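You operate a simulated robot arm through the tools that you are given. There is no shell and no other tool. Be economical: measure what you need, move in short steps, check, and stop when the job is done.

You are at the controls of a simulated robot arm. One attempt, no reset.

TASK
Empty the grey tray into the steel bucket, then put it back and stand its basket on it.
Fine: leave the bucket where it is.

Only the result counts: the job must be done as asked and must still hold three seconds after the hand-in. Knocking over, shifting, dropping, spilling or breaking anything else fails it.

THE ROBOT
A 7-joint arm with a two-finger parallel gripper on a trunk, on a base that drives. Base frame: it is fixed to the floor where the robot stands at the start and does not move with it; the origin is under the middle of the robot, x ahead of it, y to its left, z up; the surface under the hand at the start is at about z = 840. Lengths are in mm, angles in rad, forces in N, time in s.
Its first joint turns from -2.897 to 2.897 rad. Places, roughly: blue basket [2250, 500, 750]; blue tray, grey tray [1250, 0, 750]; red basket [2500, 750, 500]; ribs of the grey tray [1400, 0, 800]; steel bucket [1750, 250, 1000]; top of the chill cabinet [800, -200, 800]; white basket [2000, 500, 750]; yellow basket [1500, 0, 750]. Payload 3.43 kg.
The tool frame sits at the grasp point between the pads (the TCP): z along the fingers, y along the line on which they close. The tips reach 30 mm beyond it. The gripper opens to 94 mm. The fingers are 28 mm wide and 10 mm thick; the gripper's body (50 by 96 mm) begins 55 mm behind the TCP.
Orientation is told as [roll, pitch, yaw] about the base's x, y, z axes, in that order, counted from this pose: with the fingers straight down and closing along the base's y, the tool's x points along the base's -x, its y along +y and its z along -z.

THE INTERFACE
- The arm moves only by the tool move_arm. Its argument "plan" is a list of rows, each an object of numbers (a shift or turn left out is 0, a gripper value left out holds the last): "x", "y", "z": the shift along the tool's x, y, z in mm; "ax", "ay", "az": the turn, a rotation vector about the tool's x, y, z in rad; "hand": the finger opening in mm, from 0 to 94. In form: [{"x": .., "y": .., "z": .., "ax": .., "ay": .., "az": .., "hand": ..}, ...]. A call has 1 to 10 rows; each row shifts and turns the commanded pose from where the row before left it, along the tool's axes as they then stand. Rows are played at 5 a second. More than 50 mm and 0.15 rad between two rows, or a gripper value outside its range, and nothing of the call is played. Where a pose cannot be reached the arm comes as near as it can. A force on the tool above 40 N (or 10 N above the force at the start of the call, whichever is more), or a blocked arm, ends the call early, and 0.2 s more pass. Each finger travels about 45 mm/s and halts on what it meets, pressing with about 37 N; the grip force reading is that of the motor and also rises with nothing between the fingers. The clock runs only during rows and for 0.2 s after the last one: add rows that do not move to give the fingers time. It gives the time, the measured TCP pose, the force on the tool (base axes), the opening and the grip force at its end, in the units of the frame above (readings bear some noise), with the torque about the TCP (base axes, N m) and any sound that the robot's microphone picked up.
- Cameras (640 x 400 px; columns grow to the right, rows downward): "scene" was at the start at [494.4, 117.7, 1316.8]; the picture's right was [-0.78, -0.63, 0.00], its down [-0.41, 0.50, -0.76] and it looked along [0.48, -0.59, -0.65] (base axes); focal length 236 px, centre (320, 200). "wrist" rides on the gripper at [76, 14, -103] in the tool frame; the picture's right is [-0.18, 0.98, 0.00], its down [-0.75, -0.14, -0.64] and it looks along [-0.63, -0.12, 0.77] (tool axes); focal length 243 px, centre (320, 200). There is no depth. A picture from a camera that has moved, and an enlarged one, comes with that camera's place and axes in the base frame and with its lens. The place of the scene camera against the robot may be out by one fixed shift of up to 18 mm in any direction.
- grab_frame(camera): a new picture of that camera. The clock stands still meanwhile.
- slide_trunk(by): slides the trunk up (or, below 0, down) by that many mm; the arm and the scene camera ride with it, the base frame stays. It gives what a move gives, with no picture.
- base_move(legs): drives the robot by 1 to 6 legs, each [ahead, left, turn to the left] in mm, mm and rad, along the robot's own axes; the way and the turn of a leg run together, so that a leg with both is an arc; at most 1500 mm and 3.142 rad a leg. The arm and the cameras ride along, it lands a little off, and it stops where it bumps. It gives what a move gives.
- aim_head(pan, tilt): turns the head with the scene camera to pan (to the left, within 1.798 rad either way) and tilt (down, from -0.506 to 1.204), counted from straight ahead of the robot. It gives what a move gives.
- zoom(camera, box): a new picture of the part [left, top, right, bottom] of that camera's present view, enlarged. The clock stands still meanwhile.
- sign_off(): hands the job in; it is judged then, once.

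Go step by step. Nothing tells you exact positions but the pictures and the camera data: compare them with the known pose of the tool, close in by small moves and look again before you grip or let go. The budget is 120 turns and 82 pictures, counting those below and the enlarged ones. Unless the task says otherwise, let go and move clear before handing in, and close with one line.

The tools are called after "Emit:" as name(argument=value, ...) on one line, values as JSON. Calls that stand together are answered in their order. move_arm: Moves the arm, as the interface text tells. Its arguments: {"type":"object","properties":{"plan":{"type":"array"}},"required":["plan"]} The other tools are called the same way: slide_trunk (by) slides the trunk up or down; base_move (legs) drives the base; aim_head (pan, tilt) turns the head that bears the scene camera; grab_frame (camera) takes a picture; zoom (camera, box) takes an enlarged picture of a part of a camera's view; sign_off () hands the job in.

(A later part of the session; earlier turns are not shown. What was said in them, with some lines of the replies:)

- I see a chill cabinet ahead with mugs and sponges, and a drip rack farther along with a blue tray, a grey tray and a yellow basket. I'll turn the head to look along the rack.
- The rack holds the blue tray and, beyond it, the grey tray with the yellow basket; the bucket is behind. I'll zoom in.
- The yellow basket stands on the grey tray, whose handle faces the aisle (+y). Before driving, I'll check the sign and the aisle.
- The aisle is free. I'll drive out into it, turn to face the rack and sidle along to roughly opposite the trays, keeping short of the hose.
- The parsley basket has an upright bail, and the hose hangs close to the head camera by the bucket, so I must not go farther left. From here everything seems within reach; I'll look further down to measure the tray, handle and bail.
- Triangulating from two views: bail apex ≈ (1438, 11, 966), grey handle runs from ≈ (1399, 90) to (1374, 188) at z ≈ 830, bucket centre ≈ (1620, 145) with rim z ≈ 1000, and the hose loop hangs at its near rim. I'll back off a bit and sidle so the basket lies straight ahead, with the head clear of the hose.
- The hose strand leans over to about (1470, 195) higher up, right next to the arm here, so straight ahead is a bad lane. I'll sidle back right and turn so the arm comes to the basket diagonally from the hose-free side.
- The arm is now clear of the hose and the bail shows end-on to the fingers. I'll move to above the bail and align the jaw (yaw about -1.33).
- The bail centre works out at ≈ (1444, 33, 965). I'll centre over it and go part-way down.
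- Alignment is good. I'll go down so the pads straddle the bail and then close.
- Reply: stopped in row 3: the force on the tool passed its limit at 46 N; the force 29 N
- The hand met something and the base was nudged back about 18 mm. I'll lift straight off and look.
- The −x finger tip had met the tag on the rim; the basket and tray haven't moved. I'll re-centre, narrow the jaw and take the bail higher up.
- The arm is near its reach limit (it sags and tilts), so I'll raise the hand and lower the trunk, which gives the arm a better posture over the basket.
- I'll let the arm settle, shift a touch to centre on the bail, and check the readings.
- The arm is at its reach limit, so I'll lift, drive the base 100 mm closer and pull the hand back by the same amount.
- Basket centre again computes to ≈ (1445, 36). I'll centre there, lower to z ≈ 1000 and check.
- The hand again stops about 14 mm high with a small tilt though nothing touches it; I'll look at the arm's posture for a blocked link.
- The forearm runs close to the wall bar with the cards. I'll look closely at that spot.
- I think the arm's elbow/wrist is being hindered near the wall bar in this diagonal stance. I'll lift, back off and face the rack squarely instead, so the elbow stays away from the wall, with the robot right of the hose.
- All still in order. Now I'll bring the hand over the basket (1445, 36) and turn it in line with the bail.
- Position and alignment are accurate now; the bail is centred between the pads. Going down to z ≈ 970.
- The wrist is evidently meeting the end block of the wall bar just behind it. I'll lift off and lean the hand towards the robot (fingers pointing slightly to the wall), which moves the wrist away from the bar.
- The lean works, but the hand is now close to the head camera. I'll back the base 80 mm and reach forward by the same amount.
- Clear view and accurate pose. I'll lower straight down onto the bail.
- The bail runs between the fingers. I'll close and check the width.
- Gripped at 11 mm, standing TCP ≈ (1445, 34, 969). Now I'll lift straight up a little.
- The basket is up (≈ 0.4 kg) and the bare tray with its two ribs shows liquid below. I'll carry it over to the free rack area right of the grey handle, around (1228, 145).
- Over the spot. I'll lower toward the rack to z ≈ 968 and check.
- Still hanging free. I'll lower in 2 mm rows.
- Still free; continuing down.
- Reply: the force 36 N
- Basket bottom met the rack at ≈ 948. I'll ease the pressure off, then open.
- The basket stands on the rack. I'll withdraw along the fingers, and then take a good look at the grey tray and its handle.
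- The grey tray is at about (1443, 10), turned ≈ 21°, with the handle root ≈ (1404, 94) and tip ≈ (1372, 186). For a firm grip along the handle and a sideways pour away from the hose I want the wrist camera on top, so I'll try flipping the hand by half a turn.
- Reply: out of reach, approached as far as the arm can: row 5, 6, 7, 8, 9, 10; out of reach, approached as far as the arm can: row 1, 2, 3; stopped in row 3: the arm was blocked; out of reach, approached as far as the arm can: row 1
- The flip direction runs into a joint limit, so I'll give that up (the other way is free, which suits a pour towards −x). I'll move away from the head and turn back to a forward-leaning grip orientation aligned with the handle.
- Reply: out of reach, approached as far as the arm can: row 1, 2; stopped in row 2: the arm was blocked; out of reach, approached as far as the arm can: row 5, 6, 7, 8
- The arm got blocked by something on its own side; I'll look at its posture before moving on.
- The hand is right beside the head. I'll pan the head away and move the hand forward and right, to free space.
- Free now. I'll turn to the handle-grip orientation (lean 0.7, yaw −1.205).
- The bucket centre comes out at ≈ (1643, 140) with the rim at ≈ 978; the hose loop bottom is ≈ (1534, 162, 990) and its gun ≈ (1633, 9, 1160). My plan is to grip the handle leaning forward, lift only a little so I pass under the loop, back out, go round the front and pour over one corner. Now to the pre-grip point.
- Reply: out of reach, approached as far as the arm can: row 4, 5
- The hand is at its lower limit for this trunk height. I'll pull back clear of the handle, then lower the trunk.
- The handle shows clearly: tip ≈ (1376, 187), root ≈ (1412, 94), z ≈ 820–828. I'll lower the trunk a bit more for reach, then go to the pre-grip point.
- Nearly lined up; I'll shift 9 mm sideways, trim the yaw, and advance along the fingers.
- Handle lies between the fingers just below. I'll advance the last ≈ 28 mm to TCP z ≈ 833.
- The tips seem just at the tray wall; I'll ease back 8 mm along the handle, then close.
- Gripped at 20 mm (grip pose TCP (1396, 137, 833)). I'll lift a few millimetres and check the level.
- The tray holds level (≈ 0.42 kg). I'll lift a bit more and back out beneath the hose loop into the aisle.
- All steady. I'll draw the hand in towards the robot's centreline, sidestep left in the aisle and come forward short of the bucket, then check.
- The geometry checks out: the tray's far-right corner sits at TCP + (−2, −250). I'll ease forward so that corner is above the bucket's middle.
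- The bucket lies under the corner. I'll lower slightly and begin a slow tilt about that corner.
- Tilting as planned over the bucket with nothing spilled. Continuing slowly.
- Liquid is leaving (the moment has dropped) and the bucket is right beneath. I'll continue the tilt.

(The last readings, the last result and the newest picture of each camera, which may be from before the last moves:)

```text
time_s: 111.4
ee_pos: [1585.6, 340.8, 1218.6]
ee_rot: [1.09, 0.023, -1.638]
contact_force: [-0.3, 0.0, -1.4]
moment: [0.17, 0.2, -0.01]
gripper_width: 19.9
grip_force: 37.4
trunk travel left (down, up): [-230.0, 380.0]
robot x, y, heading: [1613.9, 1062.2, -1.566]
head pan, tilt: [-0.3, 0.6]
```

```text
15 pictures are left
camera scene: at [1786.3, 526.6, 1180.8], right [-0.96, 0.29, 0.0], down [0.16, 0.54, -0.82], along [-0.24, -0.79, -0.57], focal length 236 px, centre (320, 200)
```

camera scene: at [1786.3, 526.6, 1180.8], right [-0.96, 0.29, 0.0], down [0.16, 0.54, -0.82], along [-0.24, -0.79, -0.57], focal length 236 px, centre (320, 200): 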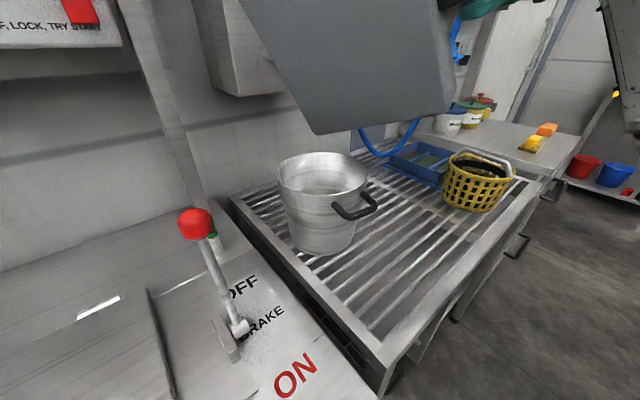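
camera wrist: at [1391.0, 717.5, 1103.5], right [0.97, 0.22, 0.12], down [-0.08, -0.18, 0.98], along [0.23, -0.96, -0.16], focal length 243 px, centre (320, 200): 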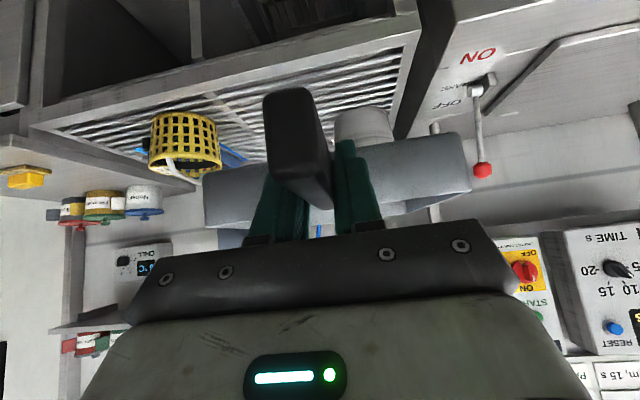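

Mostly empty now (weight down to 1.4 N). I'll go past vertical to drain the ribs.

Emit:
move_arm(plan=[{"x": -8.04, "y": -0.2, "z": -9.02, "ax": -0.0511, "ay": 0.0248, "az": 0.045}, {"x": -8.04, "y": -0.2, "z": -9.02, "ax": -0.0511, "ay": 0.0248, "az": 0.045}, {"x": -8.04, "y": -0.2, "z": -9.02, "ax": -0.0511, "ay": 0.0248, "az": 0.045}, {"x": -8.04, "y": -0.2, "z": -9.02, "ax": -0.0511, "ay": 0.0248, "az": 0.045}, {"x": -8.04, "y": -0.2, "z": -9.02, "ax": -0.0511, "ay": 0.0248, "az": 0.045}, {"x": -8.04, "y": -0.2, "z": -9.02, "ax": -0.0511, "ay": 0.0248, "az": 0.045}, {"x": -8.04, "y": -0.2, "z": -9.02, "ax": -0.0511, "ay": 0.0248, "az": 0.045}, {}, {}, {}])

Emit:
grab_frame(camera="scene")

Emit:
grab_frame(camera="wrist")

```text
time_s: 113.6
ee_pos: [1522.0, 284.4, 1227.3]
ee_rot: [1.467, 0.372, -1.558]
contact_force: [0.6, -0.7, -1.3]
moment: [0.07, 0.16, 0.02]
gripper_width: 19.9
grip_force: 36.7
trunk travel left (down, up): [-230.0, 380.0]
robot x, y, heading: [1615.0, 1061.9, -1.567]
head pan, tilt: [-0.3, 0.6]
```

```text
14 pictures are left
camera scene: at [1786.2, 526.6, 1180.8], right [-0.96, 0.29, 0.0], down [0.16, 0.54, -0.82], along [-0.24, -0.79, -0.57], focal length 236 px, centre (320, 200)
```

scene: 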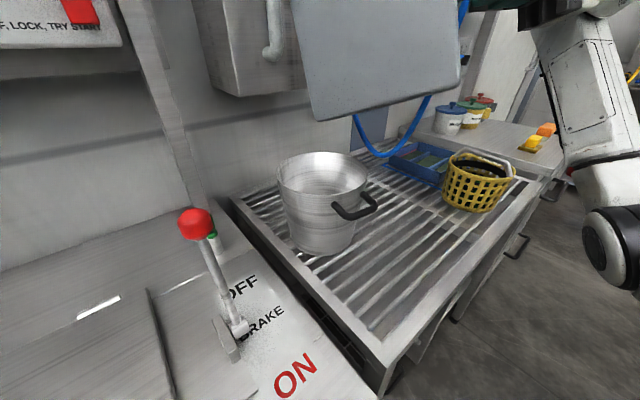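

```text
13 pictures are left
camera wrist: at [1420.1, 344.7, 1278.3], right [0.11, -0.53, 0.84], down [-0.65, -0.68, -0.34], along [0.76, -0.51, -0.41], focal length 243 px, centre (320, 200)
```

wrist: 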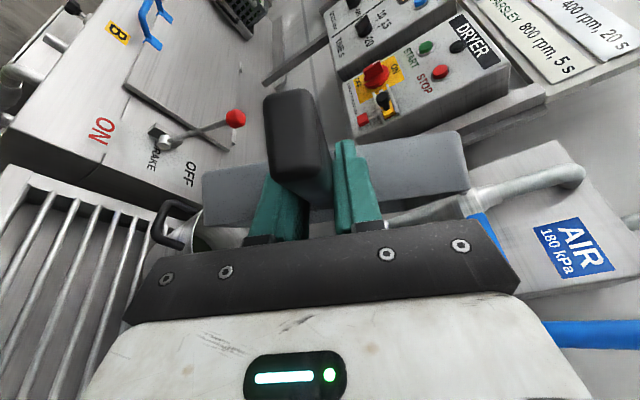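

Weight is steady at ≈ 1.3 N, so the tray is empty; bucket and hose are unmoved. I'll rotate back to level.

Emit:
move_arm(plan=[{}, {"x": 7.81, "y": -0.6, "z": 9.2, "ax": 0.0511, "ay": -0.0248, "az": -0.045}, {"x": 7.81, "y": -0.6, "z": 9.2, "ax": 0.0511, "ay": -0.0248, "az": -0.045}, {"x": 15.3, "y": -2, "z": 18.55, "ax": 0.1022, "ay": -0.0496, "az": -0.09}, {"x": 15.3, "y": -2, "z": 18.55, "ax": 0.1022, "ay": -0.0496, "az": -0.09}, {"x": 15.3, "y": -2, "z": 18.55, "ax": 0.1022, "ay": -0.0496, "az": -0.09}, {"x": 15.3, "y": -2, "z": 18.55, "ax": 0.1022, "ay": -0.0496, "az": -0.09}, {"x": 15.3, "y": -2, "z": 18.55, "ax": 0.1022, "ay": -0.0496, "az": -0.09}, {"x": 15.3, "y": -2, "z": 18.55, "ax": 0.1022, "ay": -0.0496, "az": -0.09}, {}])

Emit:
move_arm(plan=[{"x": 15.3, "y": -2, "z": 18.55, "ax": 0.1022, "ay": -0.0496, "az": -0.09}, {"x": 15.3, "y": -2, "z": 18.55, "ax": 0.1022, "ay": -0.0496, "az": -0.09}, {"x": 15.3, "y": -2, "z": 18.55, "ax": 0.1022, "ay": -0.0496, "az": -0.09}, {"x": 15.3, "y": -2, "z": 18.55, "ax": 0.1022, "ay": -0.0496, "az": -0.09}, {"x": 15.3, "y": -2, "z": 18.55, "ax": 0.1022, "ay": -0.0496, "az": -0.09}, {"x": -9.9, "z": -11.3}, {}, {}])

Emit:
grab_frame(camera="scene")

```text
time_s: 115.8
ee_pos: [1639.7, 385.3, 1171.8]
ee_rot: [0.717, -0.33, -1.577]
contact_force: [-0.2, -0.5, -1.2]
moment: [0.16, 0.09, 0.02]
gripper_width: 20.1
grip_force: 36.8
trunk travel left (down, up): [-230.0, 380.0]
robot x, y, heading: [1614.6, 1064.8, -1.562]
head pan, tilt: [-0.3, 0.6]
```

```text
time_s: 117.6
ee_pos: [1668.6, 410.3, 1072.7]
ee_rot: [-0.001, -0.722, -1.197]
contact_force: [-0.1, 0.5, -1.8]
moment: [0.19, 0.09, 0.02]
gripper_width: 19.9
grip_force: 37.1
trunk travel left (down, up): [-230.0, 380.0]
robot x, y, heading: [1617.4, 1064.3, -1.565]
head pan, tilt: [-0.3, 0.6]
```

```text
12 pictures are left
camera scene: at [1786.3, 526.7, 1180.9], right [-0.96, 0.29, 0.0], down [0.16, 0.54, -0.82], along [-0.24, -0.79, -0.57], focal length 236 px, centre (320, 200)
```

scene: 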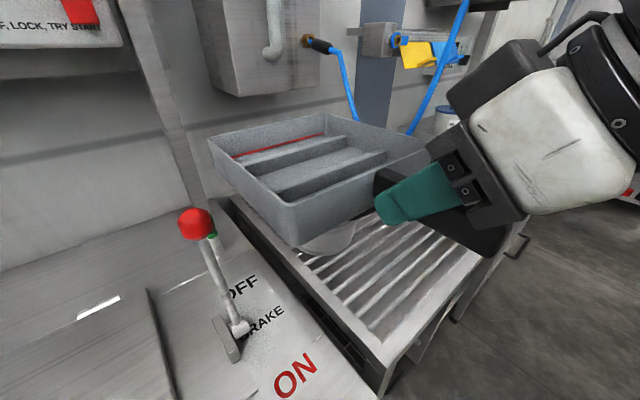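

Empty and intact. I'll go back the way I came: back out, sidestep right, and lower the trunk.

Emit:
base_move(legs=[[-230, 0, 0], [0, -245, -0.008]])

Emit:
slide_trunk(by=-190)

Emit:
aim_head(pan=0.2, tilt=0.7)

```text
time_s: 120.7
ee_pos: [1423.0, 638.5, 1072.6]
ee_rot: [0.0, -0.722, -1.202]
contact_force: [-0.5, 0.5, -1.5]
moment: [0.2, 0.06, -0.01]
gripper_width: 19.9
grip_force: 36.9
trunk travel left (down, up): [-230.0, 380.0]
robot x, y, heading: [1371.4, 1290.4, -1.572]
head pan, tilt: [-0.3, 0.6]
```

```text
time_s: 122.8
ee_pos: [1422.6, 639.1, 882.6]
ee_rot: [0.0, -0.722, -1.201]
contact_force: [-0.3, 0.2, -1.1]
moment: [0.17, 0.06, 0.01]
gripper_width: 19.8
grip_force: 36.6
trunk travel left (down, up): [-40.0, 570.0]
robot x, y, heading: [1372.7, 1294.0, -1.572]
head pan, tilt: [-0.3, 0.6]
```

```text
time_s: 123.7
ee_pos: [1422.4, 638.3, 882.7]
ee_rot: [0.0, -0.724, -1.201]
contact_force: [-0.4, 0.6, -1.4]
moment: [0.16, 0.06, -0.03]
gripper_width: 19.9
grip_force: 36.9
trunk travel left (down, up): [-40.0, 570.0]
robot x, y, heading: [1371.5, 1293.5, -1.569]
head pan, tilt: [0.201, 0.7]
```

To keep the head clear of the bucket I'll restore the hand's offset used at pick-up, then drive in.

Emit:
move_arm(plan=[{"x": -16.7, "y": 20, "z": 14}, {"x": -16.7, "y": 20, "z": 14}, {"x": -16.7, "y": 20, "z": 14}, {}])

Emit:
base_move(legs=[[0, -75, 0], [300, -12, 0], [120, -13, 0]])

Emit:
grab_frame(camera="scene")

```text
time_s: 124.7
ee_pos: [1500.9, 599.1, 885.3]
ee_rot: [0.0, -0.723, -1.201]
contact_force: [0.0, 0.1, -2.2]
moment: [0.18, 0.04, -0.01]
gripper_width: 20.0
grip_force: 37.0
trunk travel left (down, up): [-40.0, 570.0]
robot x, y, heading: [1373.1, 1289.4, -1.572]
head pan, tilt: [0.201, 0.7]
```

```text
time_s: 128.3
ee_pos: [1398.6, 174.4, 884.7]
ee_rot: [0.001, -0.723, -1.202]
contact_force: [0.2, -0.2, -1.9]
moment: [0.16, 0.07, -0.01]
gripper_width: 19.9
grip_force: 37.1
trunk travel left (down, up): [-40.0, 570.0]
robot x, y, heading: [1272.0, 864.6, -1.574]
head pan, tilt: [0.201, 0.7]
```

```text
11 pictures are left
camera scene: at [1482.3, 331.4, 982.2], right [-0.98, -0.2, 0.0], down [-0.13, 0.63, -0.76], along [0.15, -0.75, -0.64], focal length 236 px, centre (320, 200)
```

scene: 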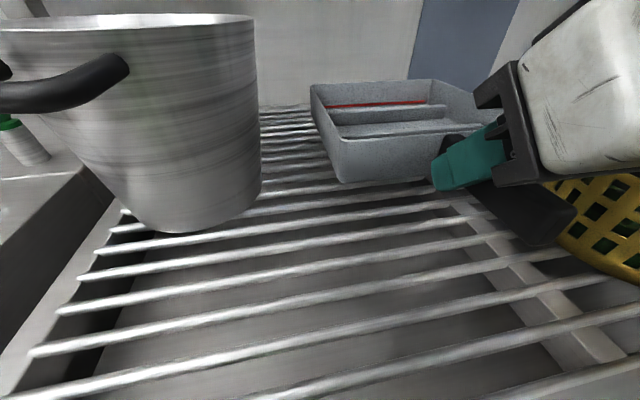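

Well placed. I'll move over the original spot and lower to just above the rack.

Emit:
move_arm(plan=[{"x": -11.5, "y": -7.8, "z": 9.8}, {"x": -11.5, "y": -7.8, "z": 9.8}, {"x": 9.9, "z": 11.3}, {"x": 9.9, "z": 11.3}, {"x": 6.6, "z": 7.5}, {}, {}])

Emit:
grab_frame(camera="scene")

```text
time_s: 129.9
ee_pos: [1394.4, 139.8, 845.8]
ee_rot: [0.001, -0.723, -1.202]
contact_force: [-0.7, -0.2, -1.2]
moment: [0.21, 0.04, 0.02]
gripper_width: 19.8
grip_force: 36.6
trunk travel left (down, up): [-40.0, 570.0]
robot x, y, heading: [1270.6, 867.0, -1.572]
head pan, tilt: [0.201, 0.7]
```

```text
10 pictures are left
camera scene: at [1482.3, 331.4, 982.2], right [-0.98, -0.2, 0.0], down [-0.13, 0.63, -0.76], along [0.15, -0.75, -0.64], focal length 236 px, centre (320, 200)
```

scene: 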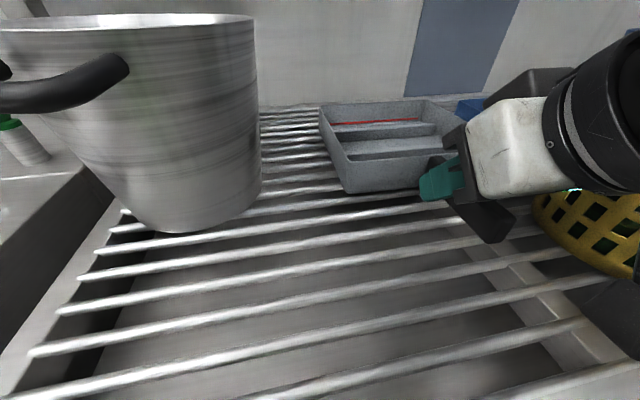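

Lowering the last 12 mm gently.

Emit:
move_arm(plan=[{"x": 2, "z": 2.25}, {"x": 2, "z": 2.25}, {"x": 1.32, "z": 1.5}, {"x": 1.32, "z": 1.5}, {"x": 0.66, "z": 0.75}, {}])

```text
time_s: 131.3
ee_pos: [1394.9, 140.6, 833.9]
ee_rot: [-0.002, -0.72, -1.204]
contact_force: [1.7, -1.0, 3.8]
moment: [-1.1, -0.43, 0.12]
gripper_width: 19.9
grip_force: 36.9
trunk travel left (down, up): [-40.0, 570.0]
robot x, y, heading: [1271.4, 868.1, -1.573]
head pan, tilt: [0.201, 0.7]
```

The tray is on the rack. I'll open and withdraw along the fingers.

Emit:
move_arm(plan=[{"hand": 30}, {"hand": 50}, {"hand": 60}, {}, {}, {"z": -25}, {"z": -40}, {"z": -40}, {}])

Emit:
grab_frame(camera="scene")

```text
time_s: 133.3
ee_pos: [1373.0, 202.9, 914.1]
ee_rot: [-0.001, -0.723, -1.202]
contact_force: [0.1, 0.2, -0.1]
moment: [0.0, -0.04, -0.03]
gripper_width: 60.1
grip_force: 0.1
trunk travel left (down, up): [-40.0, 570.0]
robot x, y, heading: [1270.7, 869.2, -1.566]
head pan, tilt: [0.201, 0.7]
```

```text
9 pictures are left
camera scene: at [1482.3, 331.4, 982.2], right [-0.98, -0.2, 0.0], down [-0.13, 0.63, -0.76], along [0.15, -0.75, -0.64], focal length 236 px, centre (320, 200)
```

scene: 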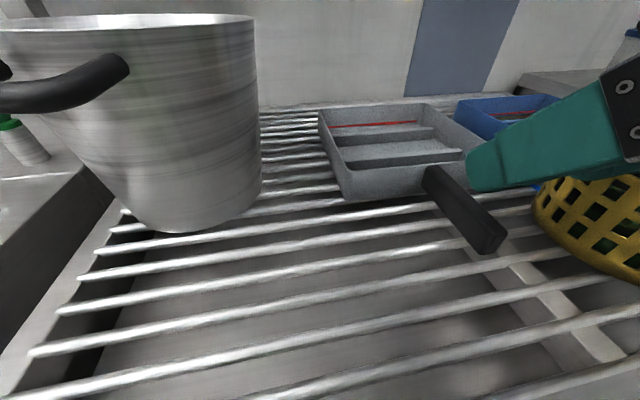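

The tray is back in place. Next I'll raise the trunk, return to the basket-grip orientation and go to the point from which I left the bail.

Emit:
slide_trunk(by=195)

Emit:
move_arm(plan=[{"ay": 0.1365, "hand": 36}, {"ay": 0.1365}, {"ax": 0.057, "az": 0.117}, {"x": 12.4, "y": -38.4, "z": 4.7}, {"x": 12.4, "y": -38.4, "z": 4.7}, {"x": 12.4, "y": -38.4, "z": 4.7}, {"x": 12.4, "y": -38.4, "z": 4.7}, {}, {}])

Emit:
grab_frame(camera="wrist")

```text
time_s: 135.4
ee_pos: [1372.0, 203.9, 1106.6]
ee_rot: [0.0, -0.722, -1.202]
contact_force: [-0.3, 1.0, -0.3]
moment: [-0.02, -0.03, 0.0]
gripper_width: 59.8
grip_force: 0.0
trunk travel left (down, up): [-235.0, 375.0]
robot x, y, heading: [1271.7, 864.6, -1.573]
head pan, tilt: [0.201, 0.7]
```

```text
time_s: 137.4
ee_pos: [1215.7, 202.2, 1069.6]
ee_rot: [-0.001, -0.449, -1.33]
contact_force: [-0.2, 0.1, -0.9]
moment: [0.01, 0.01, 0.0]
gripper_width: 35.9
grip_force: 0.0
trunk travel left (down, up): [-235.0, 375.0]
robot x, y, heading: [1270.0, 873.7, -1.573]
head pan, tilt: [0.201, 0.7]
```

```text
8 pictures are left
camera wrist: at [1202.0, 316.1, 1128.1], right [0.99, 0.07, 0.08], down [-0.04, -0.42, 0.91], along [0.1, -0.9, -0.42], focal length 243 px, centre (320, 200)
```

wrist: 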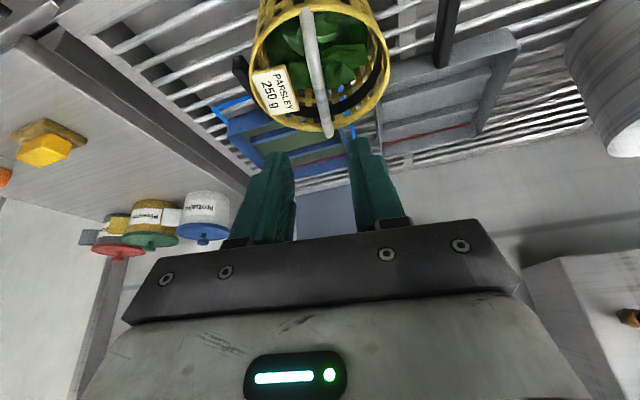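

Back at the exact departure pose, basket undisturbed. I'll advance 140 mm along the fingers and close on the bail.

Emit:
move_arm(plan=[{"z": 40}, {"z": 40}, {"z": 30}, {"z": 15}, {"z": 14.5}, {}])

Emit:
move_arm(plan=[{"hand": 20}, {"hand": 0}, {}, {}, {}])

Emit:
grab_frame(camera="wrist")

```text
time_s: 138.8
ee_pos: [1228.0, 143.3, 944.9]
ee_rot: [-0.002, -0.449, -1.33]
contact_force: [0.0, -0.3, 0.4]
moment: [0.02, 0.02, 0.03]
gripper_width: 36.0
grip_force: 0.1
trunk travel left (down, up): [-235.0, 375.0]
robot x, y, heading: [1269.6, 869.0, -1.572]
head pan, tilt: [0.201, 0.7]
```

```text
time_s: 140.0
ee_pos: [1227.0, 144.1, 944.5]
ee_rot: [-0.002, -0.452, -1.331]
contact_force: [2.3, -0.8, 0.1]
moment: [-0.03, -0.03, 0.04]
gripper_width: 11.1
grip_force: 37.2
trunk travel left (down, up): [-235.0, 375.0]
robot x, y, heading: [1271.5, 868.0, -1.574]
head pan, tilt: [0.201, 0.7]
```

```text
7 pictures are left
camera wrist: at [1214.0, 257.5, 1004.5], right [0.99, 0.07, 0.08], down [-0.04, -0.42, 0.91], along [0.1, -0.9, -0.42], focal length 243 px, centre (320, 200)
```

wrist: 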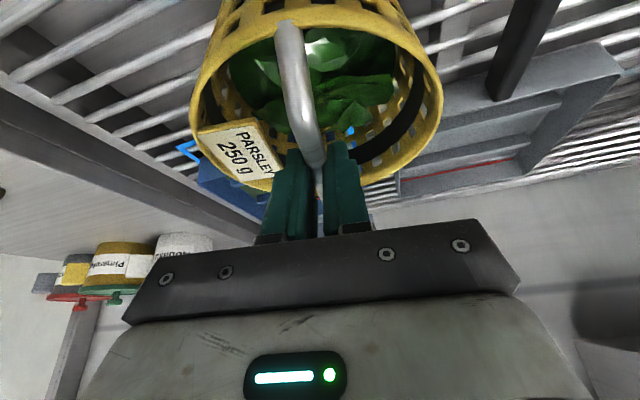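

Bail gripped. I'll lift, bring the base 35 mm forward as before, then correct from the readings.

Emit:
move_arm(plan=[{"x": -4.4, "z": -9}, {"x": -13.8, "z": -28.5}, {"x": -13.8, "z": -28.5}, {"x": -13.8, "z": -28.5}, {}])

Emit:
base_move(legs=[[35, 0, 0]])

```text
time_s: 141.2
ee_pos: [1228.8, 145.3, 1049.4]
ee_rot: [-0.002, -0.447, -1.331]
contact_force: [0.0, 0.2, -5.3]
moment: [0.06, 0.01, -0.02]
gripper_width: 11.1
grip_force: 37.4
trunk travel left (down, up): [-235.0, 375.0]
robot x, y, heading: [1270.0, 867.7, -1.573]
head pan, tilt: [0.201, 0.7]
```

```text
time_s: 142.1
ee_pos: [1227.5, 110.8, 1048.7]
ee_rot: [0.0, -0.447, -1.332]
contact_force: [0.0, -0.7, -4.9]
moment: [0.07, 0.03, 0.0]
gripper_width: 11.3
grip_force: 36.5
trunk travel left (down, up): [-235.0, 375.0]
robot x, y, heading: [1273.6, 836.1, -1.575]
head pan, tilt: [0.201, 0.7]
```

Emit:
move_arm(plan=[{"x": -18.9, "y": 32.2, "z": 9.2}, {"x": -18.9, "y": 32.2, "z": 9.2}, {"x": -18.9, "y": 32.2, "z": 9.2}, {"x": -18.9, "y": 32.2, "z": 9.2}, {"x": -18.9, "y": 32.2, "z": 9.2}, {"x": -18.9, "y": 32.2, "z": 9.2}, {}, {}])

Emit:
grab_frame(camera="scene")

```text
time_s: 143.8
ee_pos: [1445.1, 33.0, 1045.0]
ee_rot: [-0.002, -0.448, -1.332]
contact_force: [0.9, 0.2, -5.4]
moment: [0.04, 0.02, 0.0]
gripper_width: 11.1
grip_force: 36.9
trunk travel left (down, up): [-235.0, 375.0]
robot x, y, heading: [1271.8, 832.4, -1.569]
head pan, tilt: [0.201, 0.7]
```

```text
6 pictures are left
camera scene: at [1482.3, 297.1, 1177.1], right [-0.98, -0.2, 0.0], down [-0.13, 0.63, -0.76], along [0.15, -0.75, -0.64], focal length 236 px, centre (320, 200)
```

scene: 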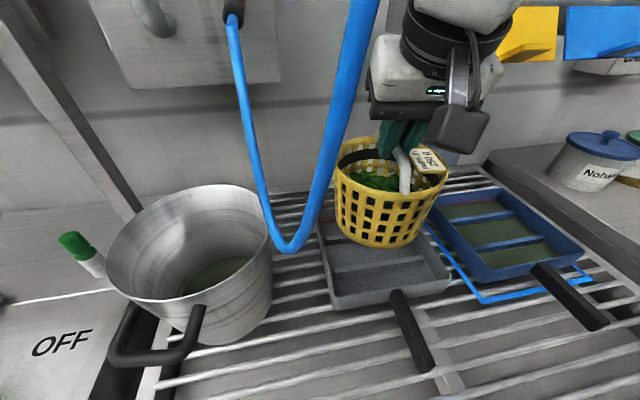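

Liquid is in the bucket and the basket hangs over the empty tray. Lowering to just above the ribs.

Emit:
move_arm(plan=[{"x": 9.6, "z": 19.8}, {"x": 9.6, "z": 19.8}, {"x": 8.7, "z": 18}, {"x": 2.6, "z": 5.4}, {}, {}])

Emit:
zoom(camera="scene", box=[290, 110, 470, 320])

```text
time_s: 145.2
ee_pos: [1445.7, 32.4, 978.1]
ee_rot: [-0.001, -0.447, -1.333]
contact_force: [-0.2, 0.6, -4.0]
moment: [0.03, -0.01, 0.02]
gripper_width: 10.9
grip_force: 36.3
trunk travel left (down, up): [-235.0, 375.0]
robot x, y, heading: [1272.1, 835.2, -1.57]
head pan, tilt: [0.201, 0.7]
```

```text
1.90 times, centred on (380, 215) of scene
camera zoom: at [1482.2, 297.0, 1177.1], right [-0.98, -0.2, 0.0], down [-0.13, 0.63, -0.76], along [0.15, -0.75, -0.64], focal length 450 px, centre (206, 171)
```

zoom: 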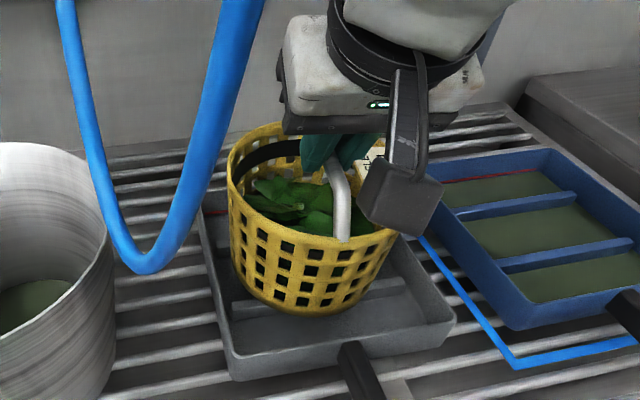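

Placement matches the original. Lowering the last millimetres gently.

Emit:
move_arm(plan=[{"x": 1.3, "z": 2.7}, {"x": 0.9, "z": 1.8}, {"x": 0.9, "z": 1.8}, {"x": 0.9, "z": 1.8}, {}])

```text
time_s: 146.4
ee_pos: [1446.9, 34.8, 969.3]
ee_rot: [-0.001, -0.449, -1.33]
contact_force: [-0.2, -1.1, -5.0]
moment: [0.03, 0.04, 0.0]
gripper_width: 11.1
grip_force: 37.0
trunk travel left (down, up): [-235.0, 375.0]
robot x, y, heading: [1274.3, 832.0, -1.573]
head pan, tilt: [0.201, 0.7]
```

Emit:
move_arm(plan=[{"x": 0.6, "z": 1.2}, {"x": 0.6, "z": 1.2}, {}])

```text
time_s: 147.2
ee_pos: [1447.0, 33.0, 969.1]
ee_rot: [0.002, -0.45, -1.331]
contact_force: [1.7, 1.2, 6.1]
moment: [0.02, -0.08, -0.01]
gripper_width: 11.0
grip_force: 36.9
trunk travel left (down, up): [-235.0, 375.0]
robot x, y, heading: [1272.0, 833.3, -1.574]
head pan, tilt: [0.201, 0.7]
```

Seated on the ribs (force reversed). I'll open and check before withdrawing.

Emit:
move_arm(plan=[{"x": -0.3, "z": -0.6}, {"hand": 20}, {"hand": 36}, {}, {}])

Emit:
zoom(camera="scene", box=[290, 110, 470, 320])

```text
time_s: 148.4
ee_pos: [1444.8, 34.0, 968.7]
ee_rot: [-0.002, -0.449, -1.331]
contact_force: [0.0, -0.3, -0.1]
moment: [0.0, -0.04, 0.0]
gripper_width: 35.8
grip_force: 0.1
trunk travel left (down, up): [-235.0, 375.0]
robot x, y, heading: [1273.5, 832.9, -1.57]
head pan, tilt: [0.201, 0.7]
```

```text
1.90 times, centred on (380, 215) of scene
camera zoom: at [1482.2, 297.2, 1177.2], right [-0.98, -0.2, 0.0], down [-0.13, 0.63, -0.76], along [0.15, -0.75, -0.64], focal length 450 px, centre (206, 171)
```

zoom: 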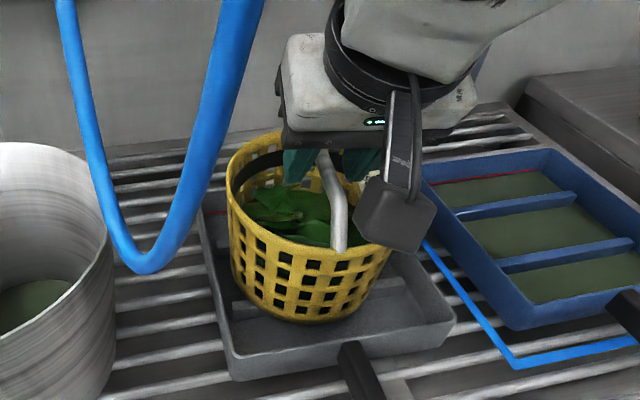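

The basket stands on the tray's ribs. I'll withdraw straight up and then move away to the right.

Emit:
move_arm(plan=[{"x": -8, "z": -18}, {"x": -13, "z": -27}, {"x": -13, "z": -27}, {"y": -40}, {"y": -40}, {"y": -40}, {}])

Emit:
grab_frame(camera="scene")

```text
time_s: 150.1
ee_pos: [1331.0, 6.6, 1046.7]
ee_rot: [-0.003, -0.448, -1.332]
contact_force: [0.3, -1.4, 0.0]
moment: [0.0, 0.01, -0.03]
gripper_width: 35.9
grip_force: 0.1
trunk travel left (down, up): [-235.0, 375.0]
robot x, y, heading: [1272.3, 830.8, -1.568]
head pan, tilt: [0.201, 0.7]
```

```text
3 pictures are left
camera scene: at [1482.1, 297.2, 1177.2], right [-0.98, -0.2, 0.0], down [-0.13, 0.63, -0.76], along [0.15, -0.75, -0.64], focal length 236 px, centre (320, 200)
```

scene: 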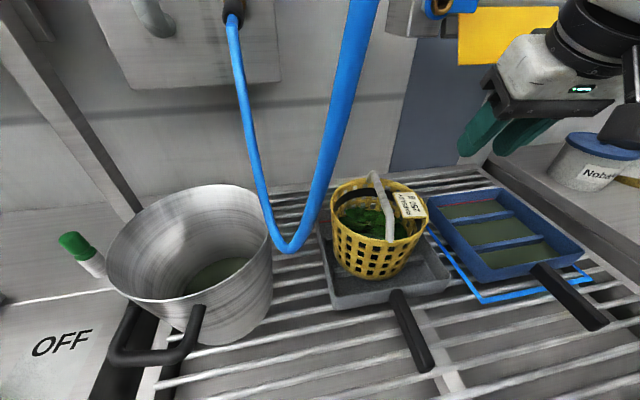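

The liquid is in the bucket, the grey tray is back in its place with its basket standing on the ribs, and the hand is clear; the bucket, hose and blue tray are where they were. I'm handing in.

Emit:
sign_off()

```text
The job is handed in.
```

The grey tray is emptied into the steel bucket and back within a few millimetres of its place, with its yellow basket standing on it, and the job is handed in.
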